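You operate a simulated robot arm through the tools that you are given. There is no shell and no other tool.

The job below is to be done with a simulated robot arm. You get a single attempt, and the scene is never put back.

JOB
Clamp the bar and dot it at the first three long lines.
Fine: clamp first, one dot a line, first line first; then wind the slide home and turn the red handle back to open.

It is judged by the outcome, as a careful person would: the job done as asked, and still so three seconds after it is handed in. It fails if anything else is knocked over, pushed out of place, dropped, spilled or broken.

ROBOT AND FRAMES
A 7-joint arm with a two-finger parallel gripper, fixed in place. Base frame: the origin is at the foot of the arm, x ahead of it, y to its left, z up; the work surface is at about z = 0.8. Readings come in m, degrees, newtons and seconds.
Its first joint turns from -166.0 to 166.0 degrees. Payload 4.4 kg.
The TCP is the grasp point between the finger pads, 0.023 m short of the fingertips. In the tool frame z runs along the fingers and y along their closing line. The gripper opens to 0.094 m. The fingers are 0.038 m wide and 0.01 m thick; the gripper's body (0.054 by 0.096 m) begins 0.039 m behind the TCP.
Orientation is told as [roll, pitch, yaw] about the base's x, y, z axes, in that order, counted from this pose: with the fingers straight down and closing along the base's y, the tool's x points along the base's -x, its y along +y and its z along -z.

CONTROLS
- The arm moves only by the tool drive_tool. Its arguments are lists of equal length, an entry for each row: "translation": the shift along the tool's x, y, z in cm, a list of three; "angular": the turn, a rotation vector about the tool's x, y, z in degrees, a list of three; "gripper": the closure, from 0 (fully open) to 1 (shut). In form: {"translation": [[dx, dy, dz], ...], "angular": [[ax, ay, az], ...], "gripper": [gripper, ...]}. A call has 1 to 20 rows; each row is the pose to reach, as a shift and turn from the pose commanded when the call began, along the tool's axes at that moment. Rows are played at 5 a second. More than 0.05 m and 8.6 degrees between two rows, or a gripper value outside its range, and nothing of the call is played. Where a pose cannot be reached the arm comes as near as it can. A force on the tool above 90 N (or 10 N above the force at the start of the call, whichever is more), or a blocked arm, ends the call early, and 0.2 s more pass. Each finger travels about 0.072 m/s and halts on what it meets, pressing with about 29 N; the grip force reading is that of the motor and also rises with nothing between the fingers. The clock runs only during rows and for 0.2 s after the last one: add rows that repeat a pose to give the fingers time. The reply holds the time, the measured pose of the TCP, the force on the tool along the base axes, the opening and the grip force, in the units named above and with some noise, with the torque about the TCP (base axes, N m) and any sound that the robot's microphone picked up.
- Cameras (640 x 400 px; columns grow to the right, rows downward): "scene" is fixed at [0.3995, 0.4989, 1.7792]; the picture's right is [-0.44, -0.90, 0.00], its down [-0.71, 0.35, -0.61] and it looks along [0.54, -0.27, -0.80] (base axes); focal length 305 px, centre (320, 200). "wrist" rides on the gripper at [0.086, 0.016, -0.075] in the tool frame; the picture's right is [-0.18, 0.98, 0.00], its down [-0.58, -0.11, -0.81] and it looks along [-0.79, -0.15, 0.59] (tool axes); focal length 243 px, centre (320, 200).
- capture(camera): a new picture of that camera. No time passes.
- pixel_to_xyz(camera, pixels): there is no depth. For up to 12 entries [column, row, z] of the newest picture of that camera ("zoom" is the newest enlarged one), the place [x, y] in the base frame at which the ray of that pixel passes the height z, good to about 0.003 m. No time passes.
- inspect(camera, box): a new picture of the part [left, top, right, bottom] of that camera's present view, enlarged. No time passes.
- job_done(): hands the job in; it is judged then, once.

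Leave the gripper open and the arm clear of the work at the hand-in unless told otherwise.

The tools are called after "Emit:" as a command line: name --argument value ..., lists and objects as JSON in quotes. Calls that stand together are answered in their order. drive_tool: Moves the arm, as the interface text tells. Its arguments: {"type":"object","properties":{"translation":{"type":"array"},"angular":{"type":"array"},"gripper":{"type":"array"}},"required":["translation","angular","gripper"]} The other tools are called the same way: capture (camera) takes a picture; pixel_to_xyz (camera, pixels) gives the place at which the rays of pixels pass given heights; inspect (camera, box) takes an enlarged picture of a part of a camera's view; job_done () hands the job in.

At the start:

```text
time: 0.0
ee_pos: [0.6853, 0.0114, 1.3909]
ee_rot: [0.0, 0.0, 0.1]
force: [0.7, -0.2, -0.6]
torque: [0.01, 0.01, -0.04]
grip_width: 0.0938
grip_force: 0.2
```

scene: 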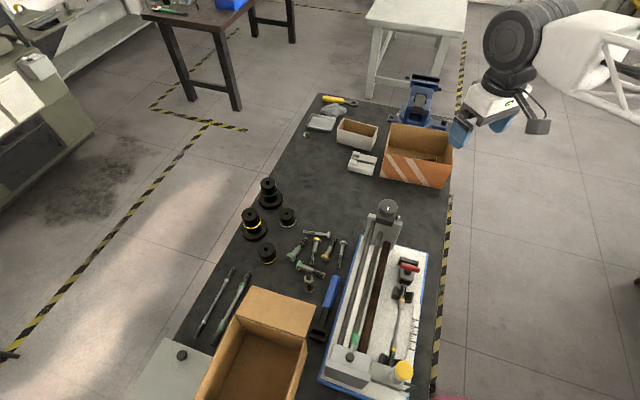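
wrist: 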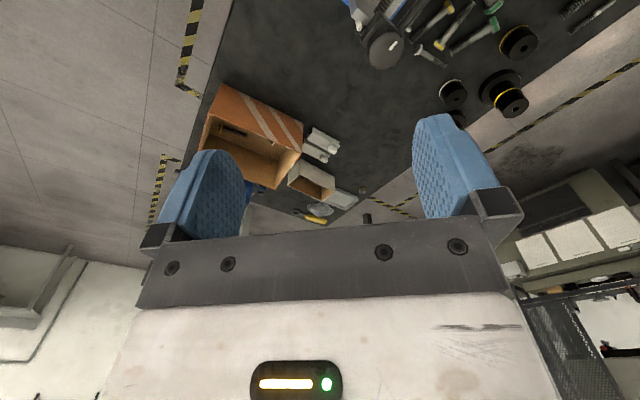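

I see the workbench with a device (a white plate with blue edge, rails, a round grey knob at about (388,208), yellow knob at (402,372), red handle at (408,266)). I'll zoom in on the device first.

Emit:
inspect --camera "scene" --box '[310, 190, 450, 400]'

Emit:
inspect --camera "scene" --box '[370, 240, 440, 320]'

Emit:
inspect --camera "scene" --box '[310, 310, 440, 400]'

```text
1.90 times, centred on (380, 295) of scene
```

zoom: 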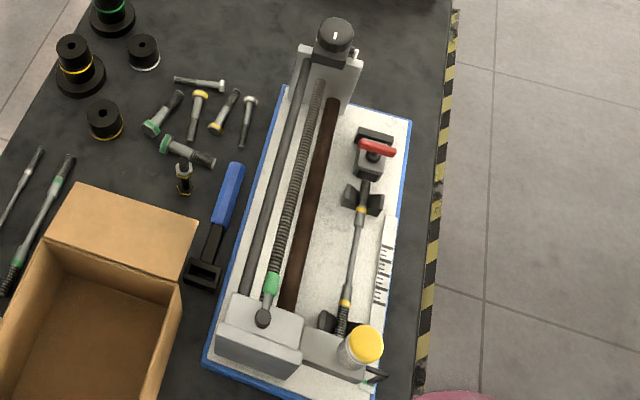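

```text
5.00 times, centred on (405, 280) of scene
```

zoom: 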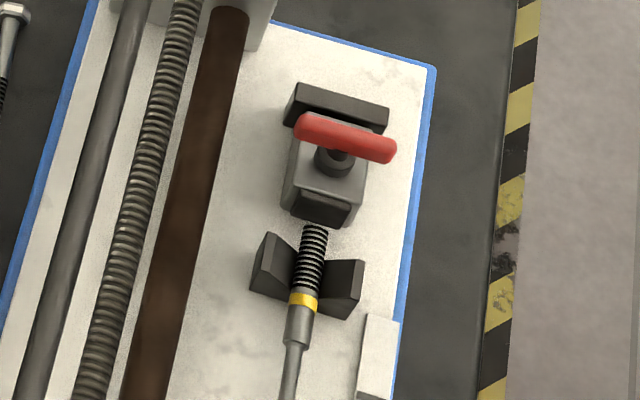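

```text
4.44 times, centred on (375, 355) of scene
```

zoom: 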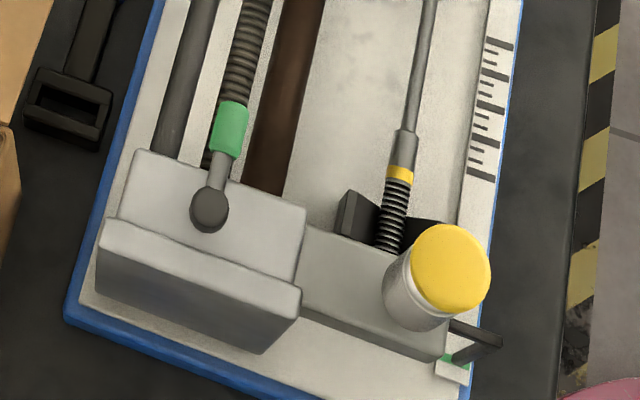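

The device is a lead-screw slide: a far knob at (388,208) with a white mark, the carriage at the near end with a yellow-capped plunger and a pointer, a scale with ticks, a bar in V-blocks and a red handle on a clamp. I'll get rough coordinates of these.

Emit:
pixel_to_xyz --camera "scene" --pixels '[[388, 208, 0.9], [402, 372, 0.92], [408, 266, 0.88], [352, 355, 0.88], [412, 320, 0.82], [395, 245, 0.8], [428, 253, 0.82], [322, 378, 0.82], [375, 215, 0.85], [410, 380, 0.82], [400, 295, 0.84], [390, 355, 0.84]]'

Emit:
inspect --camera "scene" --box '[380, 290, 440, 390]'

Emit:
inspect --camera "scene" --box '[360, 190, 420, 240]'

```text
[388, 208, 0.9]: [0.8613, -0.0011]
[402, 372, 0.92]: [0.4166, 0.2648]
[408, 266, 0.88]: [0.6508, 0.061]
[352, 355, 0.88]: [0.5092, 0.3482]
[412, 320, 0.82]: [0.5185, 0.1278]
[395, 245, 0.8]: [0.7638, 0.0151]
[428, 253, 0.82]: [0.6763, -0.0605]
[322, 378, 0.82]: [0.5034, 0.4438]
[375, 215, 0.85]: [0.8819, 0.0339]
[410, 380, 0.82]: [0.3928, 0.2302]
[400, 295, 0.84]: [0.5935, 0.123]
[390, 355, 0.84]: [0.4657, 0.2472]
```

```text
4.00 times, centred on (410, 340) of scene
```

zoom: 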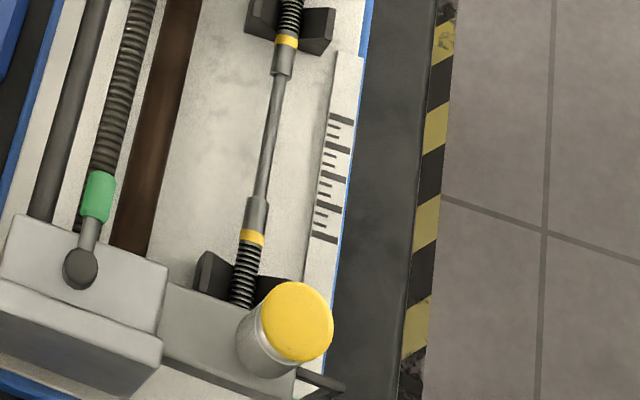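

```text
8.00 times, centred on (390, 215) of scene
```

zoom: 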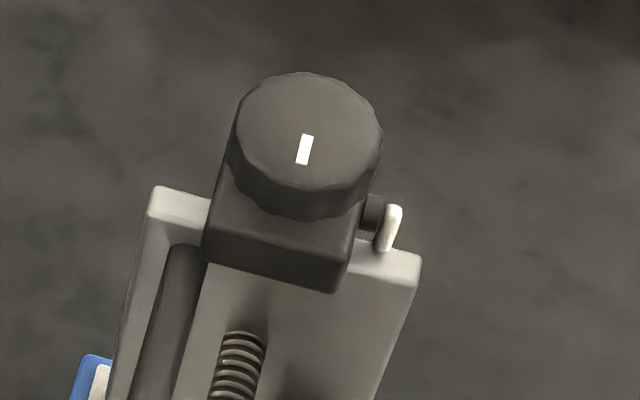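

The knob sits on a gearbox at the far end, with a small white lever beside it; the carriage is at the near end. I'll move the arm up and back to (0.36, 0.02, 1.15) with a 45° yaw, so the wrist camera looks at the device from the scale side.

Emit:
drive_tool --translation '[[2.7, 0, 2], [5.4, 0, 4], [8.1, 0, 6], [10.8, 0, 8], [13.5, 0, 10], [16.2, 0, 12], [18.9, 0, 14], [21.6, 0, 16], [24.3, 0, 18], [27, 0, 20], [29.7, 0, 22], [32.5, 0, 24]]' --angular '[[0, 0, -3.75], [0, 0, -7.5], [0, 0, -11.25], [0, 0, -15], [0, 0, -18.75], [0, 0, -22.5], [0, 0, -26.25], [0, 0, -30], [0, 0, -33.75], [0, 0, -37.5], [0, 0, -41.25], [0, 0, -45]]' --gripper '[0, 0, 0, 0, 0, 0, 0, 0, 0, 0, 0, 0]'

Emit:
capture --camera "wrist"

Emit:
capture --camera "scene"

```text
time: 2.6
ee_pos: [0.3613, 0.0092, 1.1466]
ee_rot: [0.0, 0.1, 45.1]
force: [0.1, 0.2, 0.6]
torque: [0.01, 0.01, -0.02]
grip_width: 0.0941
grip_force: 0.2
```

```text
taken
```

wrist: 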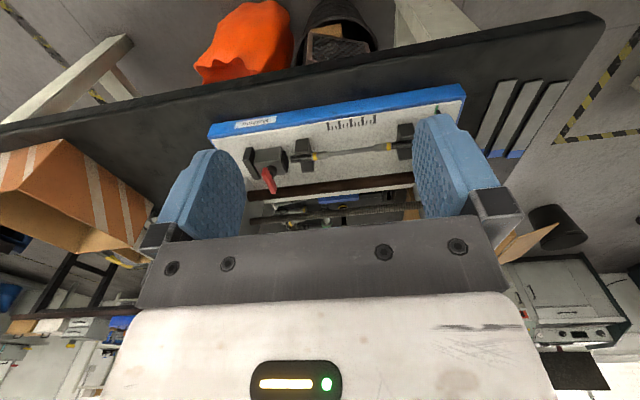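

```text
taken
```

scene: 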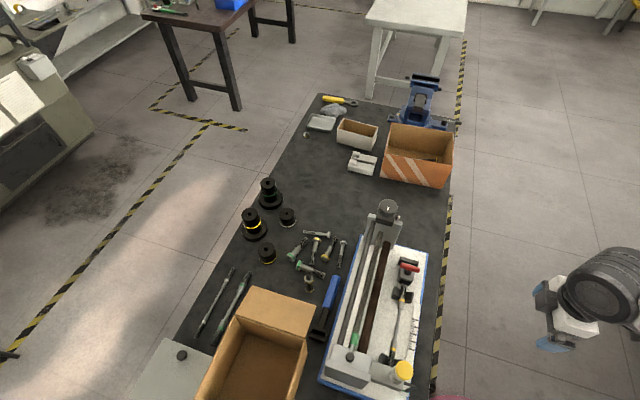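

The wrist picture shows the device upside down with the scale at about (350,122). I'll enlarge it.

Emit:
inspect --camera "wrist" --box '[200, 80, 480, 230]'

Emit:
inspect --camera "wrist" --box '[220, 90, 300, 140]'

Emit:
inspect --camera "wrist" --box '[300, 100, 420, 180]'

```text
2.29 times, centred on (340, 155) of wrist
```

zoom: 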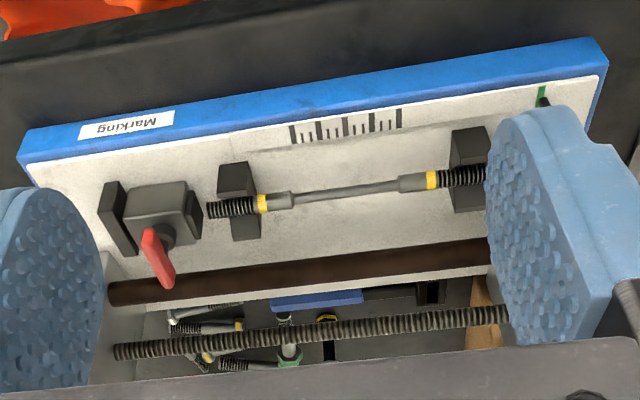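

```text
8.00 times, centred on (260, 115) of wrist
```

zoom: 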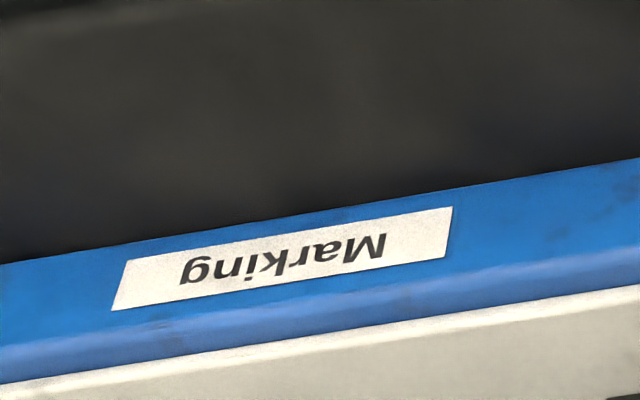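

```text
5.00 times, centred on (360, 140) of wrist
```

zoom: 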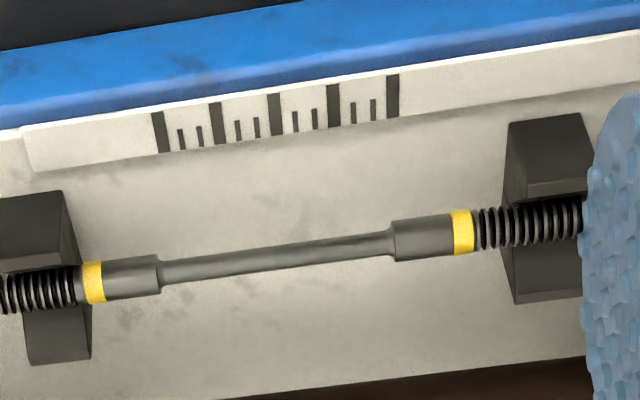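

The label reads "Marking", and the scale has five long lines with two short ones between each pair. I'll compute positions to work out the device's axis and heights.

Emit:
pixel_to_xyz --camera "wrist" --pixels '[[461.6, 112.8, 0.82], [461.6, 112.8, 0.84], [211.8, 152.2, 0.82], [211.8, 152.2, 0.84], [464.7, 96.6, 0.8], [209.6, 137.7, 0.8], [377, 122, 0.83], [332, 128, 0.83], [268, 167, 0.88], [276, 190, 0.9]]'

Emit:
pixel_to_xyz --camera "scene" --pixels '[[428, 254, 0.82], [428, 254, 0.84], [410, 345, 0.83], [416, 320, 0.83], [408, 266, 0.88], [402, 372, 0.94], [388, 208, 0.95]]'

```text
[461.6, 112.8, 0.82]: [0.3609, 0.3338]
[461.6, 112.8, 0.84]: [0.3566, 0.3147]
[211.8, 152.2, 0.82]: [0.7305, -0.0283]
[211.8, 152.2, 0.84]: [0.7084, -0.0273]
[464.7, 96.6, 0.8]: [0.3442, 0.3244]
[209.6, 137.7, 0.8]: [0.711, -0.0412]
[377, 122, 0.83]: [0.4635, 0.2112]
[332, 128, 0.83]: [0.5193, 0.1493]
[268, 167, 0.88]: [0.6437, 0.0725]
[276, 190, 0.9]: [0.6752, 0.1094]
```

```text
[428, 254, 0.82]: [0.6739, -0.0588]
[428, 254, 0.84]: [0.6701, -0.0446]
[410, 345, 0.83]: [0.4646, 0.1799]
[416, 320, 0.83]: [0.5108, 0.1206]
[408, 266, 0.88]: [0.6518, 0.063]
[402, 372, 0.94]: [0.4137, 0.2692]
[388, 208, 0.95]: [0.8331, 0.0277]
```

I'll match the same scale lines in both cameras to find the scale height.

Emit:
pixel_to_xyz --camera "wrist" --pixels '[[374.6, 119, 0.83], [374.6, 119, 0.84], [374.6, 119, 0.85], [374.6, 119, 0.86], [328, 126.4, 0.83], [328, 126.4, 0.85], [328, 126.4, 0.86]]'

Emit:
pixel_to_xyz --camera "scene" --pixels '[[411.25, 349.5, 0.83], [411.25, 349.5, 0.84], [411.25, 349.5, 0.85], [411.25, 349.5, 0.86], [415.5, 320, 0.83], [415.5, 320, 0.85], [415.5, 320, 0.86]]'

```text
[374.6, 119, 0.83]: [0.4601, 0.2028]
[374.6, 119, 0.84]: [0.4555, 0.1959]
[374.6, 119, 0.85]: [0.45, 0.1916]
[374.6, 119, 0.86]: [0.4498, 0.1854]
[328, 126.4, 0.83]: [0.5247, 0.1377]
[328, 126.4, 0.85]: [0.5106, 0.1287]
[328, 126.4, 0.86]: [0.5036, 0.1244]
```

```text
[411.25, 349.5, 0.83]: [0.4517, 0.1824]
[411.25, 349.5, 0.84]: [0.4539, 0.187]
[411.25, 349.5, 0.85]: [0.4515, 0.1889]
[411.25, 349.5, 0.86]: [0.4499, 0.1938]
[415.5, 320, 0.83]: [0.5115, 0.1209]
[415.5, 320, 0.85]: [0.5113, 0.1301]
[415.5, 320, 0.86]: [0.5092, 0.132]
```

The scale top is at z≈0.85, and the device's axis runs along (0.707, −0.707), so the scale's first line is near (0.451, 0.190). Next I slide the arm along the device toward the home end to view the carriage.

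Emit:
drive_tool --translation '[[0, 3, 0.5], [0, 6, 1], [0, 9, 1.5], [0, 12, 2], [0, 15, 2.5]]' --angular '[[0, 0, 0], [0, 0, 0], [0, 0, 0], [0, 0, 0], [0, 0, 0]]' --gripper '[0, 0, 0, 0, 0]'

Emit:
capture --camera "wrist"

Emit:
inspect --camera "wrist" --box '[230, 80, 450, 230]'

```text
time: 3.8
ee_pos: [0.255, 0.117, 1.1221]
ee_rot: [0.0, 0.0, 45.0]
force: [-0.7, 0.1, -0.6]
torque: [-0.04, -0.03, -0.02]
grip_width: 0.094
grip_force: 0.0
```

```text
taken
```

wrist: 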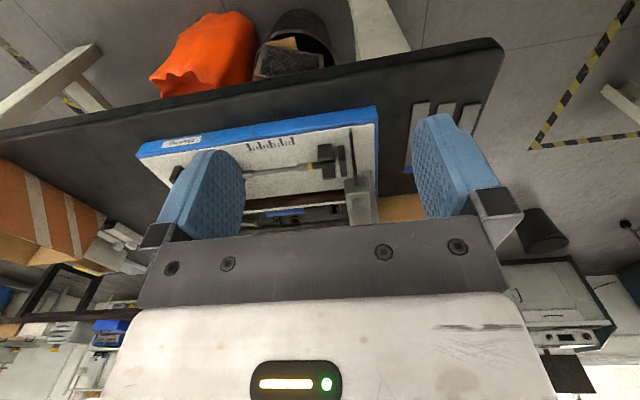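

```text
2.67 times, centred on (340, 155) of wrist
```

zoom: 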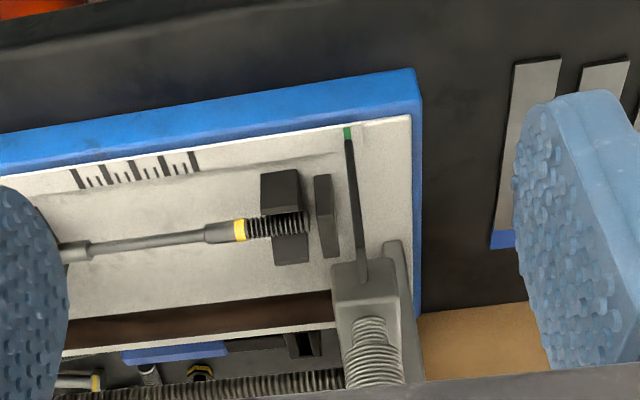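

I see the thin pointer with a green tip at about (350,130), the plunger's spring body at about (360,210), and an end stop near the bar's end. I'll triangulate these.

Emit:
pixel_to_xyz --camera "wrist" --pixels '[[350.1, 129.9, 0.85], [350.1, 129.9, 0.86], [356, 180, 0.86], [356, 180, 0.9], [359.5, 202, 0.9], [359.5, 202, 0.94], [359.5, 202, 0.98], [343, 158, 0.87], [325, 162, 0.86], [250, 173, 0.86]]'

Emit:
pixel_to_xyz --camera "scene" --pixels '[[396.4, 380.9, 0.9], [396.4, 380.9, 0.94], [396.4, 380.9, 0.98], [402, 371, 0.94], [402, 371, 0.98], [402, 371, 1.02], [400, 295, 0.86], [388, 352, 0.86]]'

```text
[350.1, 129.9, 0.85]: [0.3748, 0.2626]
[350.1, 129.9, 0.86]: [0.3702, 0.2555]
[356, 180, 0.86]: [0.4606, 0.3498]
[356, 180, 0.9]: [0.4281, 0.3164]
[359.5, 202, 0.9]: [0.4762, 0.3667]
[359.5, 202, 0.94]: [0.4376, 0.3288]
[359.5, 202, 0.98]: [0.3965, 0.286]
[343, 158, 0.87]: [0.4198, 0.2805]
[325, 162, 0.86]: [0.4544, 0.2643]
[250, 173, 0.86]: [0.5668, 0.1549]
```

```text
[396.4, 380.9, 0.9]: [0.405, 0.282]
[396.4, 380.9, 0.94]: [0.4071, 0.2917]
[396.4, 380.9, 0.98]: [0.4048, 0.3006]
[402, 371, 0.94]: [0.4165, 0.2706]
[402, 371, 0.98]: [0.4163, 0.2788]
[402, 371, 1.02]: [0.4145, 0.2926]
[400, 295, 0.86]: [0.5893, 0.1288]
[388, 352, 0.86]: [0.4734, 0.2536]
```

Plunger base is at z≈0.97 at about (0.406, 0.298) and the pointer tip at (0.375, 0.263): they share the same position along the axis (s≈0.08), so the pointer shows where the dot lands. Now I move along the device toward the knob end for a look at the gearbox, white lever and clamp.

Emit:
drive_tool --translation '[[-0.3, -4, 0], [-0.6, -8, 0], [-0.9, -12, 0], [-1.2, -16, 0], [-1.5, -20, 0], [-1.8, -24, 0], [-2.1, -28, 0], [-2.4, -32, 0], [-2.7, -36, 0]]' --angular '[[0, 0, 0], [0, 0, 0], [0, 0, 0], [0, 0, 0], [0, 0, 0], [0, 0, 0], [0, 0, 0], [0, 0, 0], [0, 0, 0]]' --gripper '[0, 0, 0, 0, 0, 0, 0, 0, 0]'

Emit:
capture --camera "wrist"

Emit:
inspect --camera "wrist" --box '[220, 90, 440, 230]'

```text
time: 5.8
ee_pos: [0.5295, -0.1196, 1.1225]
ee_rot: [0.0, -0.1, 45.0]
force: [0.2, 1.0, 0.3]
torque: [-0.01, -0.03, -0.03]
grip_width: 0.0938
grip_force: 0.2
```

```text
taken
```

wrist: 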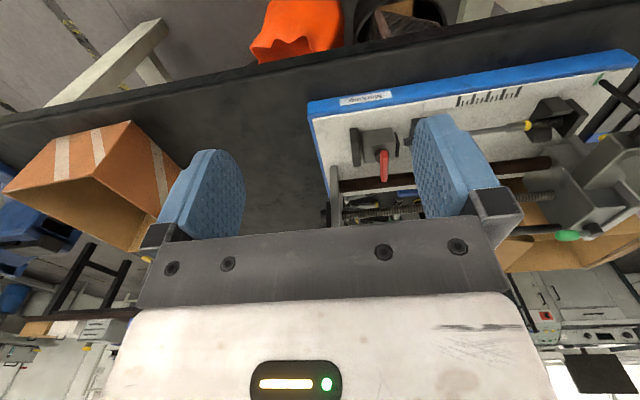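

```text
2.86 times, centred on (330, 160) of wrist
```

zoom: 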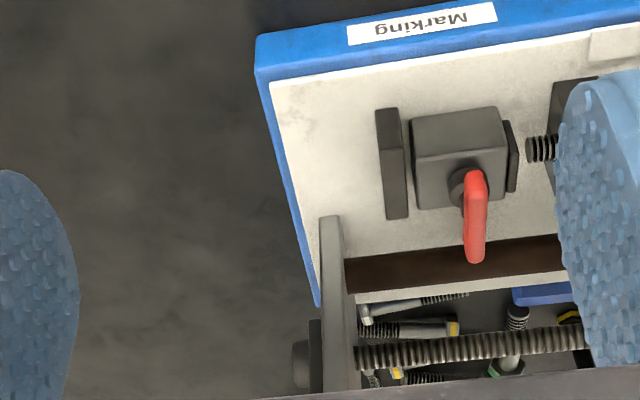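

I see the clamp: a grey block with a jaw facing the bar, and the red T-handle on a post, set across the bar's axis. Next I rise and move further along to view the knob and gearbox.

Emit:
drive_tool --translation '[[0, -2.4, -4.4], [0, -4.8, -8.8], [0, -7.2, -13.2], [0, -9.6, -17.6], [0, -12, -22]]' --angular '[[0, 0, 0], [0, 0, 0], [0, 0, 0], [0, 0, 0], [0, 0, 0]]' --gripper '[0, 0, 0, 0, 0]'

Emit:
capture --camera "wrist"

Emit:
inspect --camera "wrist" --box '[250, 90, 410, 220]'

```text
refused: row 1 steps farther than a row can; nothing moved
```

```text
taken
```

wrist: 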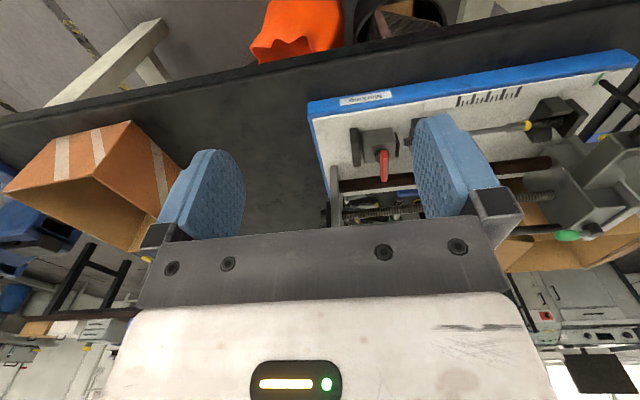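

```text
3.08 times, centred on (330, 155) of wrist
```

zoom: 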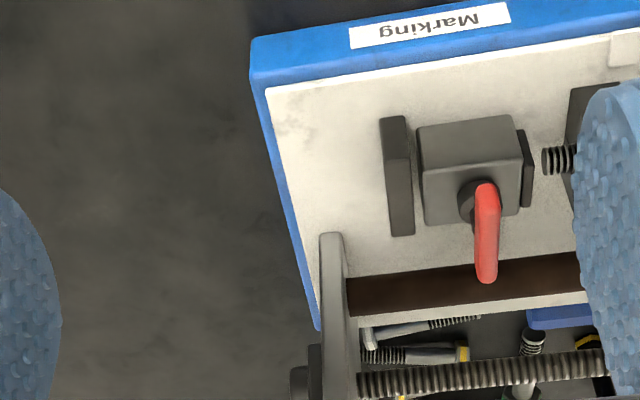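

That call was refused (5.01 cm step). I'll repeat it with smaller steps.

Emit:
drive_tool --translation '[[0, -2, -3.7], [0, -4, -7.4], [0, -6, -11.1], [0, -8, -14.8], [0, -10, -18.5], [0, -12, -22]]' --angular '[[0, 0, 0], [0, 0, 0], [0, 0, 0], [0, 0, 0], [0, 0, 0], [0, 0, 0]]' --gripper '[0, 0, 0, 0, 0, 0]'

Emit:
capture --camera "wrist"

Emit:
inspect --camera "wrist" --box '[250, 90, 410, 220]'

```text
time: 7.2
ee_pos: [0.6097, -0.2029, 1.344]
ee_rot: [0.0, 0.0, 45.0]
force: [0.9, 0.0, -0.3]
torque: [0.01, 0.05, 0.02]
grip_width: 0.0943
grip_force: 0.1
```

```text
taken
```

wrist: 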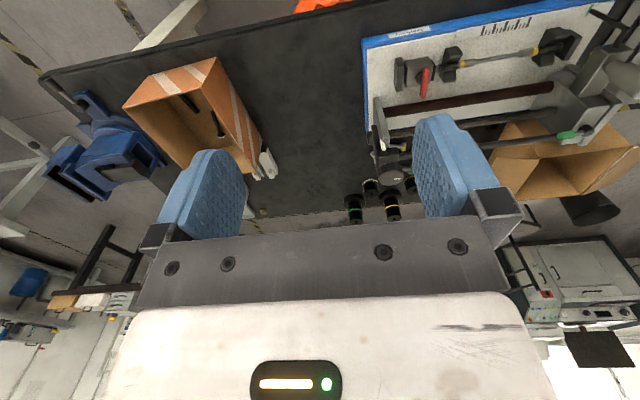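

```text
3.08 times, centred on (330, 155) of wrist
```

zoom: 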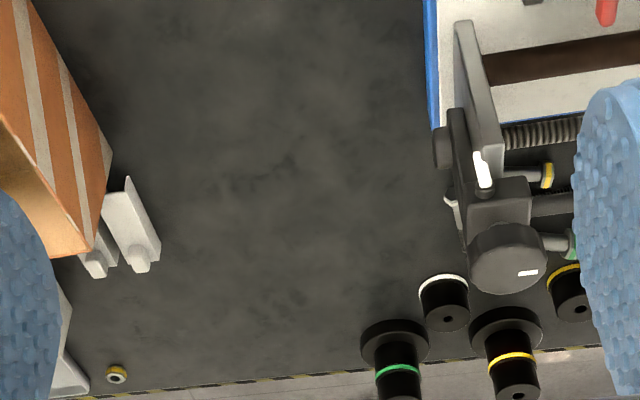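

I see the knob at about (391,175) and a white lever at about (383,144). I'll enlarge those.

Emit:
inspect --camera "wrist" --box '[360, 110, 430, 190]'

Emit:
inspect --camera "wrist" --box '[480, 0, 640, 160]'

```text
5.00 times, centred on (395, 150) of wrist
```

zoom: 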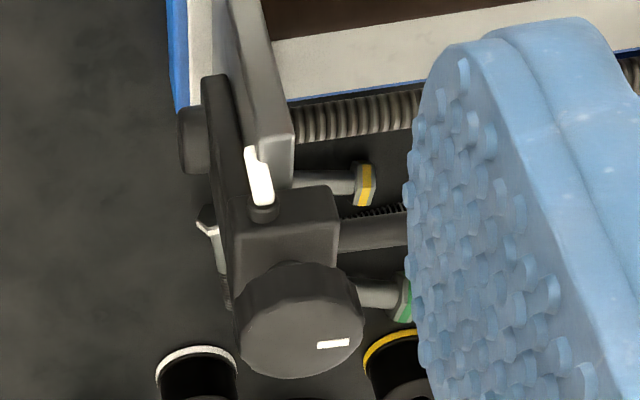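

```text
2.50 times, centred on (560, 80) of wrist
```

zoom: 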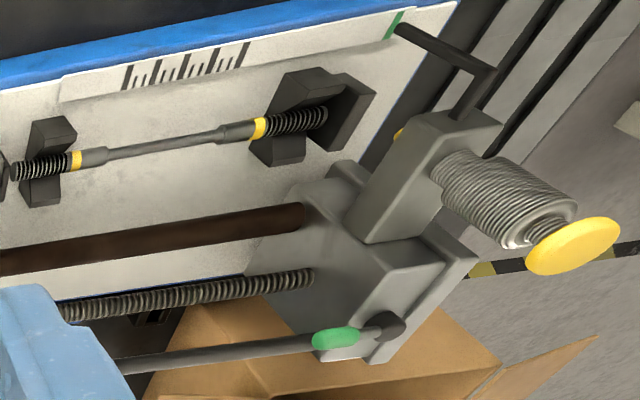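

A clear view now: spring plunger with the yellow cap, a lever with a green grip on the carriage, the pointer just at the green home mark. I'll zoom in on the clamp in this view for triangulation.

Emit:
inspect --camera "wrist" --box '[385, 40, 475, 110]'

Emit:
inspect --camera "wrist" --box '[560, 70, 640, 150]'

Emit:
inspect --camera "scene" --box '[390, 250, 430, 285]'

```text
5.71 times, centred on (430, 75) of wrist
```

zoom: 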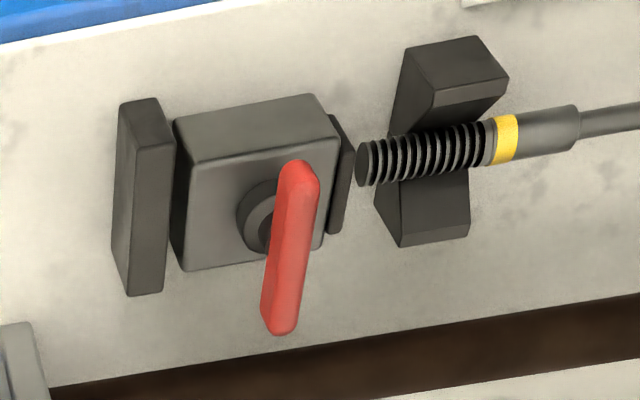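

```text
5.00 times, centred on (600, 110) of wrist
```

zoom: 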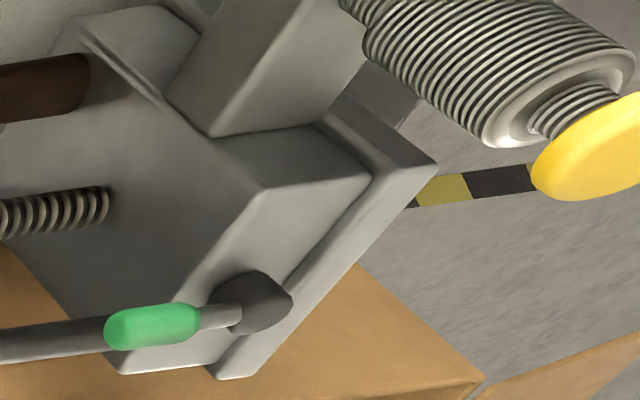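

```text
11.43 times, centred on (410, 268) of scene
```

zoom: 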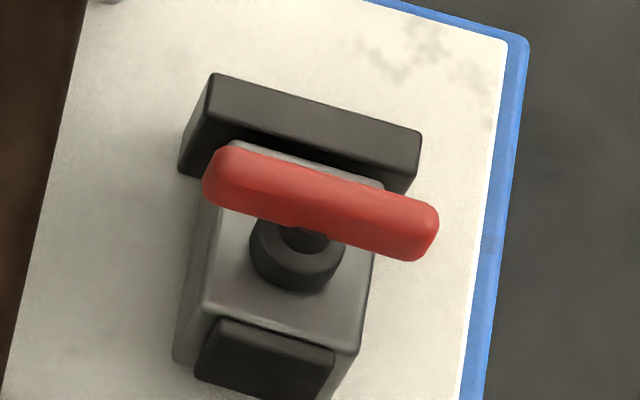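

I'll triangulate the red handle's ends and post between the two cameras.

Emit:
pixel_to_xyz --camera "wrist" --pixels '[[426.9, 70.5, 0.9], [426.9, 70.5, 0.92], [426.9, 70.5, 0.94], [422.6, 96, 0.9], [422.6, 96, 0.92], [422.6, 96, 0.94], [421, 79, 0.88], [421, 79, 0.9]]'

Emit:
pixel_to_xyz --camera "scene" --pixels '[[419, 270, 0.9], [419, 270, 0.92], [419, 270, 0.94], [401.3, 265.6, 0.9], [401.3, 265.6, 0.92], [401.3, 265.6, 0.94], [408.5, 272.5, 0.88], [408.5, 272.5, 0.9]]'

```text
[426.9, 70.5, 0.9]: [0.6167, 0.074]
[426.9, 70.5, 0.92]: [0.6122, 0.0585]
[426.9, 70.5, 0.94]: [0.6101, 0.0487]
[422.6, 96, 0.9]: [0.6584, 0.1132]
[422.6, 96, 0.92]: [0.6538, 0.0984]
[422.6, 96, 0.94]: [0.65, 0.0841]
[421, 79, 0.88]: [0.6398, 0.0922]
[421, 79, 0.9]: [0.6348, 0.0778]
```

```text
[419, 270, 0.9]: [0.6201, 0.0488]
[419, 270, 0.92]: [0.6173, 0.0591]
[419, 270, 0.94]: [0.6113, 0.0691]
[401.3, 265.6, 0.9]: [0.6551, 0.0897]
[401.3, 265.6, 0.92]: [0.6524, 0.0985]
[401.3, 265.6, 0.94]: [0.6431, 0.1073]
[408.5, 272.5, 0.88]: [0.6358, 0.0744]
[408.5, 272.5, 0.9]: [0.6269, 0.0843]
```

The handle's top is at z≈0.92, centred at about (0.634, 0.079), ~6 cm long, square across the bar axis, so my present 45° yaw already suits it (fingers close along the bar axis). I move to 10 cm above it, with fingers half closed.

Emit:
drive_tool --translation '[[-2.16, 1.82, 3.24], [-4.33, 3.65, 6.48], [-6.49, 5.47, 9.72], [-8.66, 7.3, 12.96], [-10.82, 9.12, 16.2], [-12.98, 10.94, 19.44], [-15.15, 12.77, 22.68], [-17.31, 14.59, 25.92], [-19.48, 16.42, 29.16], [-21.64, 18.24, 32.4], [-21.64, 18.24, 32.4]]' --angular '[[0, 0, 0], [0, 0, 0], [0, 0, 0], [0, 0, 0], [0, 0, 0], [0, 0, 0], [0, 0, 0], [0, 0, 0], [0, 0, 0], [0, 0, 0], [0, 0, 0]]' --gripper '[0.1, 0.2, 0.3, 0.4, 0.45, 0.45, 0.45, 0.45, 0.45, 0.45, 0.45]'

Emit:
capture --camera "wrist"

Emit:
inspect --camera "scene" --box '[350, 180, 450, 300]'

```text
time: 9.6
ee_pos: [0.6361, 0.0777, 1.0197]
ee_rot: [-0.1, -0.1, 45.0]
force: [0.7, -0.8, 0.5]
torque: [-0.02, 0.0, 0.0]
grip_width: 0.0518
grip_force: 0.1
```

```text
taken
```

wrist: 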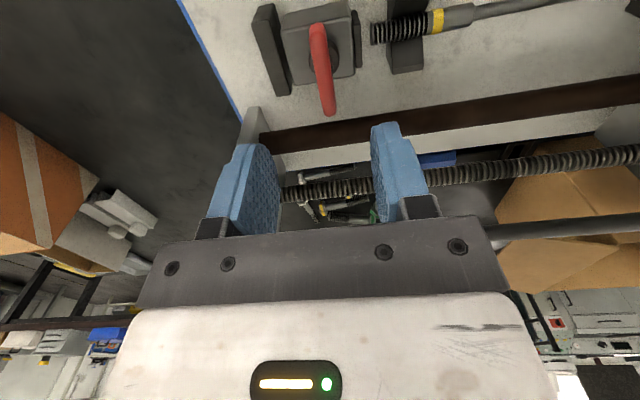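

```text
3.33 times, centred on (400, 240) of scene
```

zoom: 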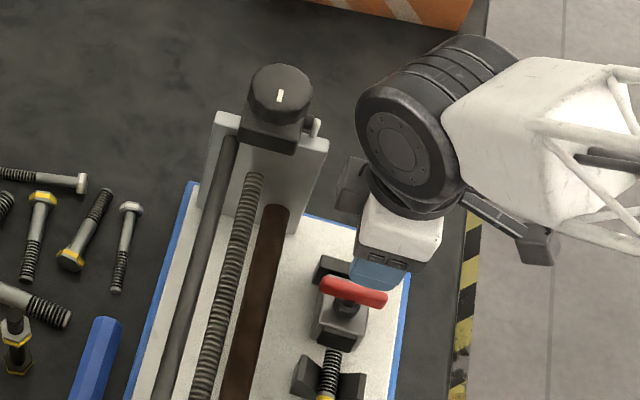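

I'm above the handle; it shows at (322,70) in the wrist view. I recheck its position from this closer view.

Emit:
pixel_to_xyz --camera "wrist" --pixels '[[317, 28, 0.92], [328, 108, 0.92], [322, 68, 0.92], [352, 60, 0.88], [300, 20, 0.88], [272, 15, 0.88], [270, 135, 0.9], [272, 120, 0.95]]'

Emit:
inspect --camera "wrist" --box '[240, 0, 440, 125]'

```text
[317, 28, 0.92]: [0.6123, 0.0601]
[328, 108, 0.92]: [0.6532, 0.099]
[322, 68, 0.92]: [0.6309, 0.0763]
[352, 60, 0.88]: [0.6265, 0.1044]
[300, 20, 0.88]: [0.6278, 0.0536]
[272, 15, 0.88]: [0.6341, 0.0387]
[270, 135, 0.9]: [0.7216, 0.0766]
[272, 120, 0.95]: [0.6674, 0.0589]
```

```text
3.20 times, centred on (340, 62) of wrist
```

zoom: 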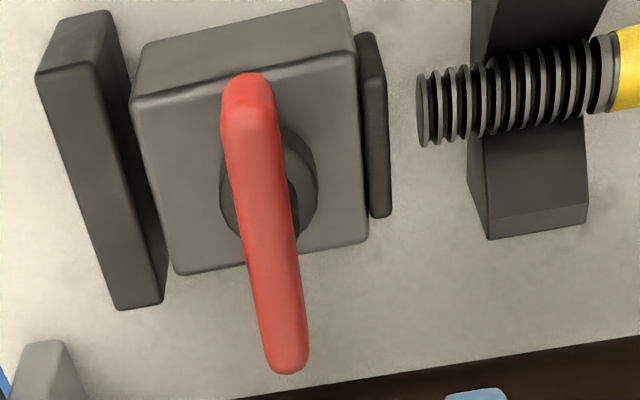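

The handle centre is (0.633, 0.080); I shift 4 mm along the axis and descend so the pads straddle the handle (TCP z≈0.92), fingers still open to 5 cm.

Emit:
drive_tool --translation '[[0, 0.4, 2], [0, 0.4, 4], [0, 0.4, 6], [0, 0.4, 8], [0, 0.4, 9.7]]' --angular '[[0, 0, 0], [0, 0, 0], [0, 0, 0], [0, 0, 0], [0, 0, 0]]' --gripper '[0.45, 0.45, 0.45, 0.45, 0.45]'

Emit:
inspect --camera "scene" --box '[380, 230, 440, 300]'

Emit:
capture --camera "wrist"

```text
time: 10.8
ee_pos: [0.6332, 0.0814, 0.9215]
ee_rot: [0.0, 0.0, 45.1]
force: [0.5, 0.2, -0.6]
torque: [-0.03, 0.0, 0.0]
grip_width: 0.0515
grip_force: 0.1
```

```text
5.71 times, centred on (410, 265) of scene
```

zoom: 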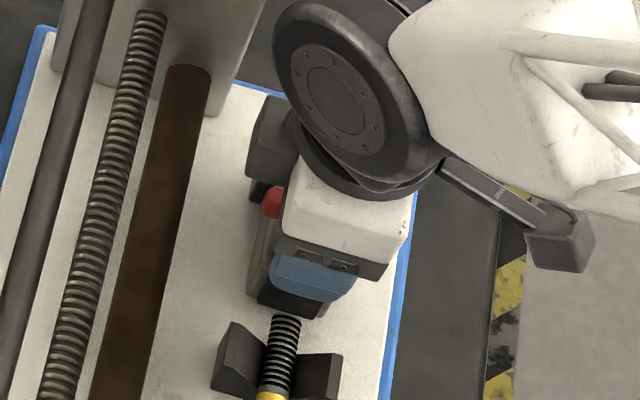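

```text
taken
```

wrist: 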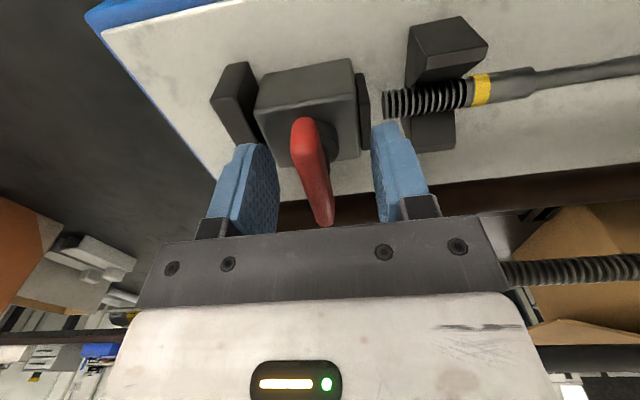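

The handle is between the fingers around (315,170). I close on it.

Emit:
drive_tool --translation '[[0, 0, 0], [0, 0, 0], [0, 0, 0], [0, 0, 0]]' --angular '[[0, 0, 0], [0, 0, 0], [0, 0, 0], [0, 0, 0]]' --gripper '[0.7, 1, 1, 1]'

Emit:
capture --camera "wrist"

```text
time: 11.8
ee_pos: [0.6326, 0.0816, 0.9212]
ee_rot: [-0.1, -0.1, 45.0]
force: [5.1, -1.7, -7.6]
torque: [0.07, -0.23, 0.02]
grip_width: 0.0229
grip_force: 45.2
```

```text
taken
```

wrist: 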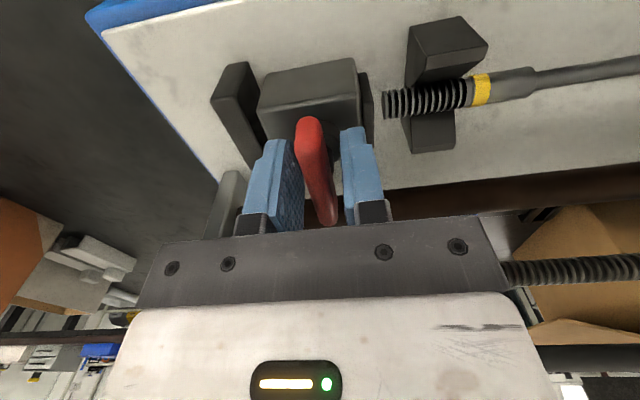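

The opening stopped at 2.3 cm, wider than the handle, so the fingertips met the round post below. I'll reopen, rise 8 mm and close on the handle itself.

Emit:
drive_tool --translation '[[0, 0, 0], [0, 0, 0], [0, 0, -0.4], [0, 0, -0.8], [0, 0, -0.8], [0, 0, -0.8], [0, 0, -0.8], [0, 0, -0.8]]' --angular '[[0, 0, 0], [0, 0, 0], [0, 0, 0], [0, 0, 0], [0, 0, 0], [0, 0, 0], [0, 0, 0], [0, 0, 0]]' --gripper '[0.5, 0.5, 0.5, 0.5, 0.8, 1, 1, 1]'

Emit:
capture --camera "wrist"

```text
time: 13.6
ee_pos: [0.6337, 0.081, 0.9308]
ee_rot: [0.0, 0.0, 45.0]
force: [1.4, -5.5, 4.3]
torque: [-0.01, 0.06, -0.01]
grip_width: 0.0133
grip_force: 45.2
```

```text
taken
```

wrist: 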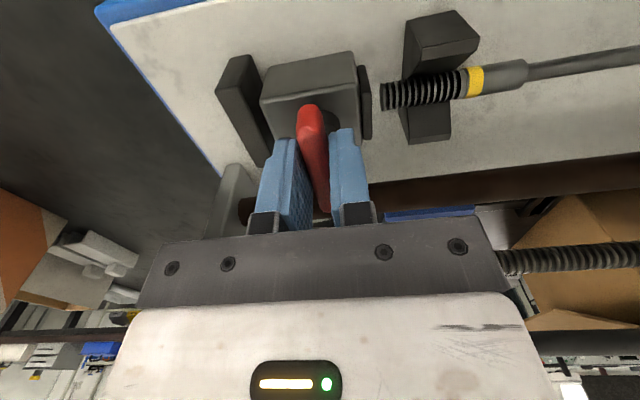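

Now it grips the handle itself (1.3 cm). I try a small clockwise (seen from above) turn of 6° and read the torque.

Emit:
drive_tool --translation '[[0, 0, 0], [0, 0, 0], [0, 0, 0]]' --angular '[[0, 0, 3], [0, 0, 6], [0, 0, 6]]' --gripper '[1, 1, 1]'

```text
time: 14.4
ee_pos: [0.6337, 0.0808, 0.9294]
ee_rot: [-0.1, -0.1, 39.1]
force: [-12.3, -12.7, 8.4]
torque: [-0.47, 0.27, 0.01]
grip_width: 0.0137
grip_force: 45.0
```

The torque about z is nearly zero, with a 17 N sideways force. I look at whether the handle turned with the fingers.

Emit:
inspect --camera "wrist" --box '[200, 30, 440, 240]'

Emit:
inspect --camera "scene" --box '[380, 230, 440, 300]'

```text
1.90 times, centred on (320, 135) of wrist
```

zoom: 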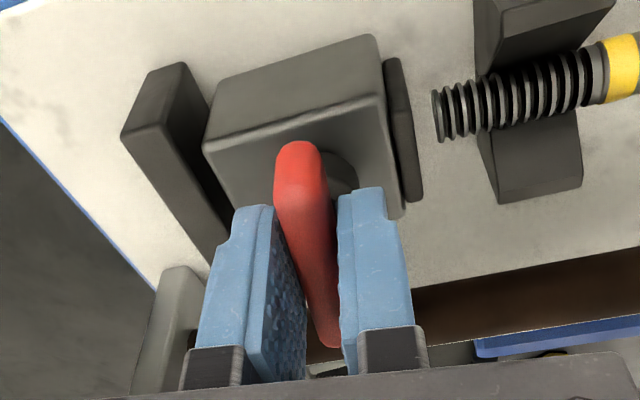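

```text
5.71 times, centred on (410, 265) of scene
```

zoom: 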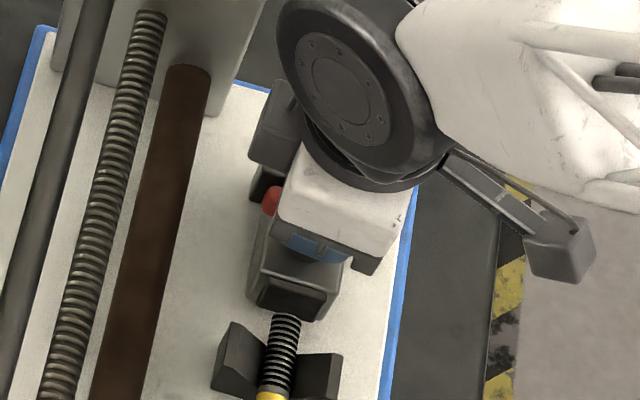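

Hard to tell; the handle seems not to have followed. I go back and try 6° the other way (counter-clockwise).

Emit:
drive_tool --translation '[[0, 0, 0], [0, 0, 0], [0, 0, 0], [0, 0, 0], [0, 0, 0]]' --angular '[[0, 0, -3], [0, 0, -6], [0, 0, -9], [0, 0, -12], [0, 0, -12]]' --gripper '[1, 1, 1, 1, 1]'

Emit:
inspect --camera "wrist" --box '[200, 30, 440, 240]'

```text
time: 15.6
ee_pos: [0.6344, 0.0819, 0.931]
ee_rot: [0.0, 0.0, 51.0]
force: [-18.8, -24.3, -6.2]
torque: [-0.23, 0.19, -1.78]
grip_width: 0.0145
grip_force: 44.9
```

```text
1.90 times, centred on (320, 135) of wrist
```

zoom: 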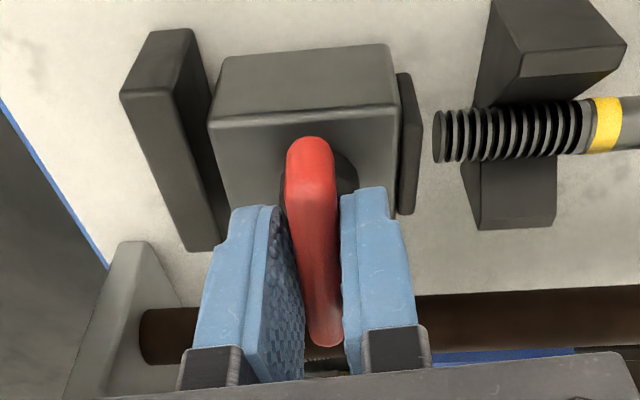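

Counter-clockwise meets a stop (−1.78 N·m), clockwise was free: clockwise clamps. I turn clockwise in steps to 30° past the start.

Emit:
drive_tool --translation '[[0, 0, 0], [0, 0, 0], [0, 0, 0], [0, 0, 0], [0, 0, 0], [0, 0, 0], [0, 0, 0]]' --angular '[[0, 0, 6], [0, 0, 12], [0, 0, 18], [0, 0, 24], [0, 0, 30], [0, 0, 36], [0, 0, 36]]' --gripper '[1, 1, 1, 1, 1, 1, 1]'

Emit:
inspect --camera "wrist" --box '[200, 30, 440, 240]'

```text
time: 17.2
ee_pos: [0.6337, 0.0812, 0.9317]
ee_rot: [0.0, 0.0, 14.9]
force: [-7.5, 9.0, -13.5]
torque: [-0.09, 0.51, -0.01]
grip_width: 0.0136
grip_force: 44.9
```

```text
1.90 times, centred on (320, 135) of wrist
```

zoom: 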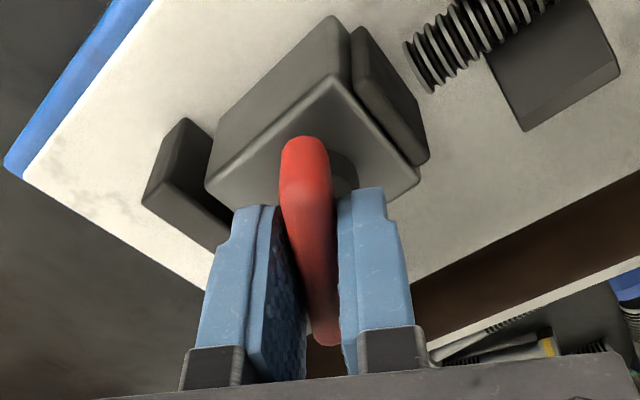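

The handle follows and the jaw begins to move toward the bar. I continue clockwise another 36°.

Emit:
drive_tool --translation '[[0, 0, 0], [0, 0, 0], [0, 0, 0], [0, 0, 0], [0, 0, 0], [0, 0, 0], [0, 0, 0]]' --angular '[[0, 0, 6], [0, 0, 12], [0, 0, 18], [0, 0, 24], [0, 0, 30], [0, 0, 36], [0, 0, 36]]' --gripper '[1, 1, 1, 1, 1, 1, 1]'

Emit:
inspect --camera "wrist" --box '[200, 0, 480, 240]'

Emit:
inspect --camera "scene" --box '[370, 220, 450, 360]'

```text
time: 18.8
ee_pos: [0.6331, 0.082, 0.9298]
ee_rot: [0.0, -0.1, -21.1]
force: [-24.6, 5.1, -7.6]
torque: [0.16, 0.38, -0.01]
grip_width: 0.0133
grip_force: 45.0
```

```text
1.67 times, centred on (340, 120) of wrist
```

zoom: 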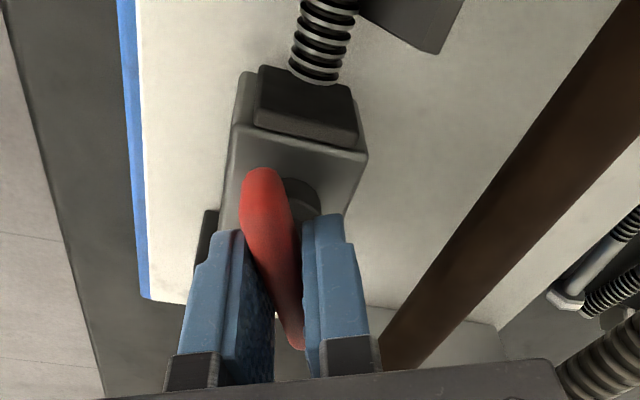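

```text
2.86 times, centred on (410, 290) of scene
```

zoom: 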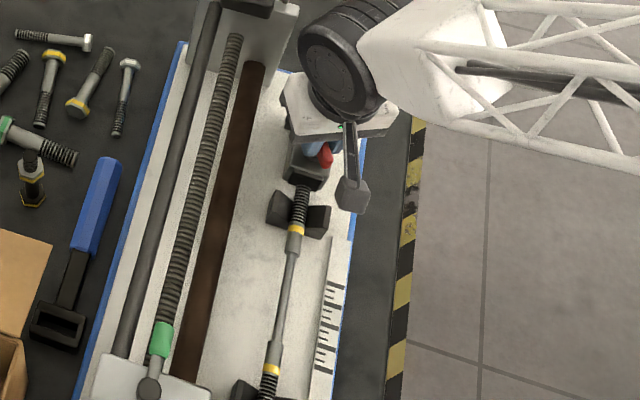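

The jaw is nearly at the bar end. I continue in 4° steps to about −45° yaw.

Emit:
drive_tool --translation '[[0, 0, 0], [0, 0, 0], [0, 0, 0], [0, 0, 0], [0, 0, 0], [0, 0, 0], [0, 0, 0]]' --angular '[[0, 0, 4], [0, 0, 8], [0, 0, 12], [0, 0, 16], [0, 0, 20], [0, 0, 24], [0, 0, 24]]' --gripper '[1, 1, 1, 1, 1, 1, 1]'

Emit:
inspect --camera "wrist" --box '[200, 0, 480, 240]'

Emit:
inspect --camera "scene" --box '[370, 220, 450, 360]'

```text
time: 20.4
ee_pos: [0.6326, 0.0811, 0.9317]
ee_rot: [0.0, 0.0, -45.2]
force: [-47.3, -1.8, -5.2]
torque: [0.02, 0.99, 0.05]
grip_width: 0.0135
grip_force: 45.1
```

```text
1.67 times, centred on (340, 120) of wrist
```

zoom: 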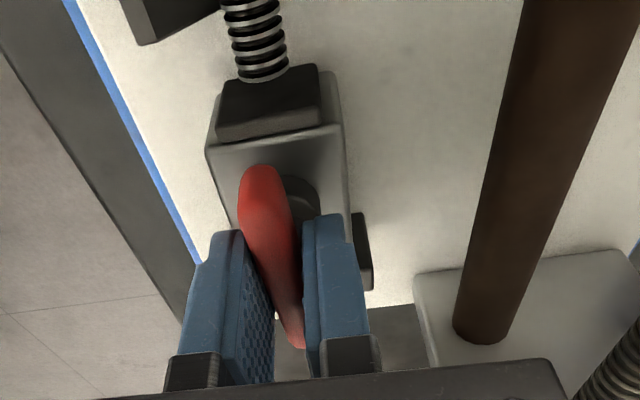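

```text
2.86 times, centred on (410, 290) of scene
```

zoom: 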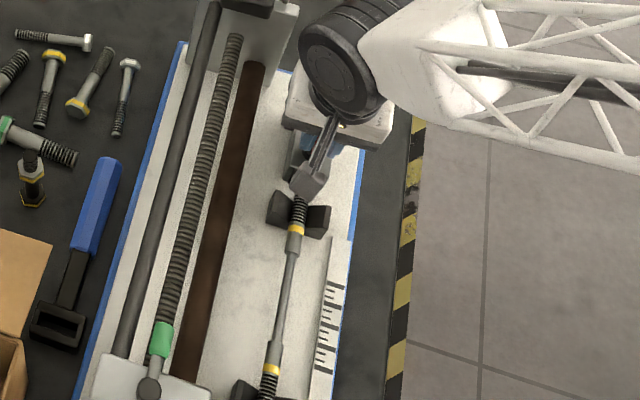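

The jaw has met the bar end, and a −47 N force along x suggests the post has shifted with the sliding block. I open the fingers, rise, and look at it before continuing.

Emit:
drive_tool --translation '[[0, 0, 0], [0, 0, 0], [0, 0, 0], [0, 0, -3], [0, 0, -6], [0, 0, -9], [0, 0, -9]]' --angular '[[0, 0, 0], [0, 0, 0], [0, 0, 0], [0, 0, 0], [0, 0, 0], [0, 0, 0], [0, 0, 0]]' --gripper '[0.6, 0.5, 0.5, 0.5, 0.5, 0.5, 0.5]'

Emit:
capture --camera "wrist"

Emit:
inspect --camera "wrist" --box '[200, 0, 480, 200]'

Emit:
inspect --camera "scene" --box '[370, 220, 450, 360]'

```text
time: 22.0
ee_pos: [0.6316, 0.0811, 1.0215]
ee_rot: [0.0, -0.1, -45.0]
force: [-0.6, -0.2, -0.5]
torque: [-0.01, -0.01, 0.01]
grip_width: 0.0472
grip_force: 0.1
```

```text
taken
```

wrist: 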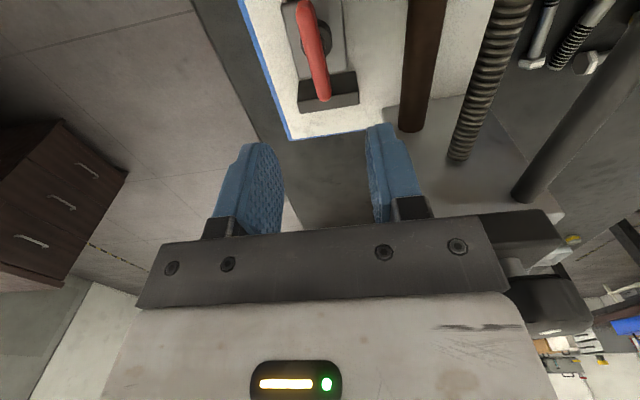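

```text
2.00 times, centred on (340, 100) of wrist
```

zoom: 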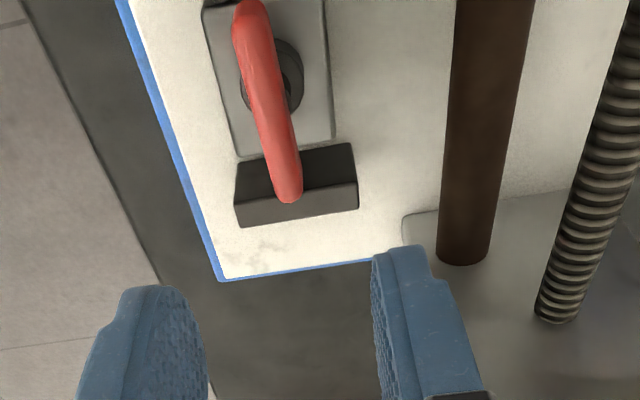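

```text
2.86 times, centred on (410, 290) of scene
```

zoom: 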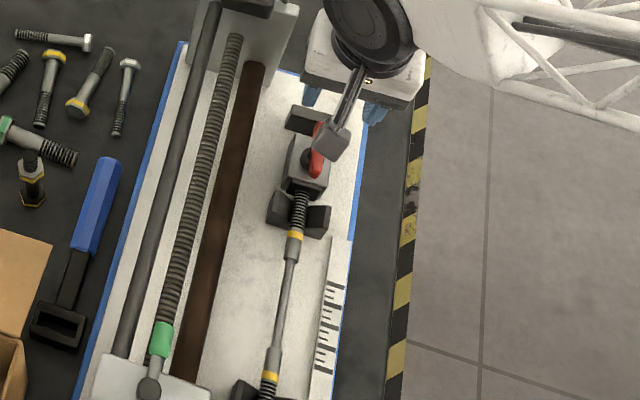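

The handle stayed put. I measure its current direction and centre.

Emit:
pixel_to_xyz --camera "wrist" --pixels '[[305, 8, 0.92], [324, 95, 0.92], [324, 40, 0.89]]'

Emit:
inspect --camera "scene" --box '[390, 245, 430, 310]'

```text
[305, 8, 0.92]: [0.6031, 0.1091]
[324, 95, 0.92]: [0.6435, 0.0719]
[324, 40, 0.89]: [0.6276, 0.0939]
```

```text
6.15 times, centred on (410, 278) of scene
```

zoom: 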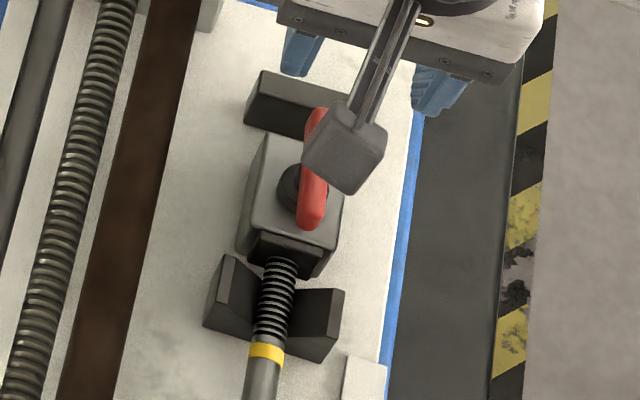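

The handle now lies along the bar axis (turned ~90°), its centre shifted ~12–15 mm with the block toward the bar. I recentre on it, regrip and test whether any clamp travel remains.

Emit:
drive_tool --translation '[[1.25, 0.1, 0], [1.25, 0.1, 3], [1.25, 0.1, 6], [1.25, 0.1, 9], [1.25, 0.1, 9], [1.25, 0.1, 9], [1.25, 0.1, 9], [1.25, 0.1, 9]]' --angular '[[0, 0, 0], [0, 0, 0], [0, 0, 0], [0, 0, 0], [0, 0, 0], [0, 0, 0], [0, 0, 0], [0, 0, 0]]' --gripper '[0.5, 0.5, 0.5, 0.5, 0.8, 1, 1, 1]'

```text
time: 23.9
ee_pos: [0.6227, 0.0908, 0.9297]
ee_rot: [-0.2, 0.2, -45.0]
force: [-16.4, -17.9, 10.0]
torque: [-0.42, 0.08, 0.0]
grip_width: 0.0132
grip_force: 45.2
stopped in row 8: the force on the tool passed its limit at 92 N (the readings are from after the stop); the commanded pose is now the measured one
```

The finger closing briefly passed the force limit sideways, then settled. I now test 6° further clockwise.

Emit:
drive_tool --translation '[[0, 0, 0], [0, 0, 0], [0, 0, 0]]' --angular '[[0, 0, 3], [0, 0, 6], [0, 0, 6]]' --gripper '[1, 1, 1]'

```text
time: 24.7
ee_pos: [0.6241, 0.0909, 0.93]
ee_rot: [-0.3, 0.2, -51.0]
force: [-32.7, -27.2, 22.6]
torque: [-0.38, 0.63, -0.03]
grip_width: 0.0133
grip_force: 45.2
```

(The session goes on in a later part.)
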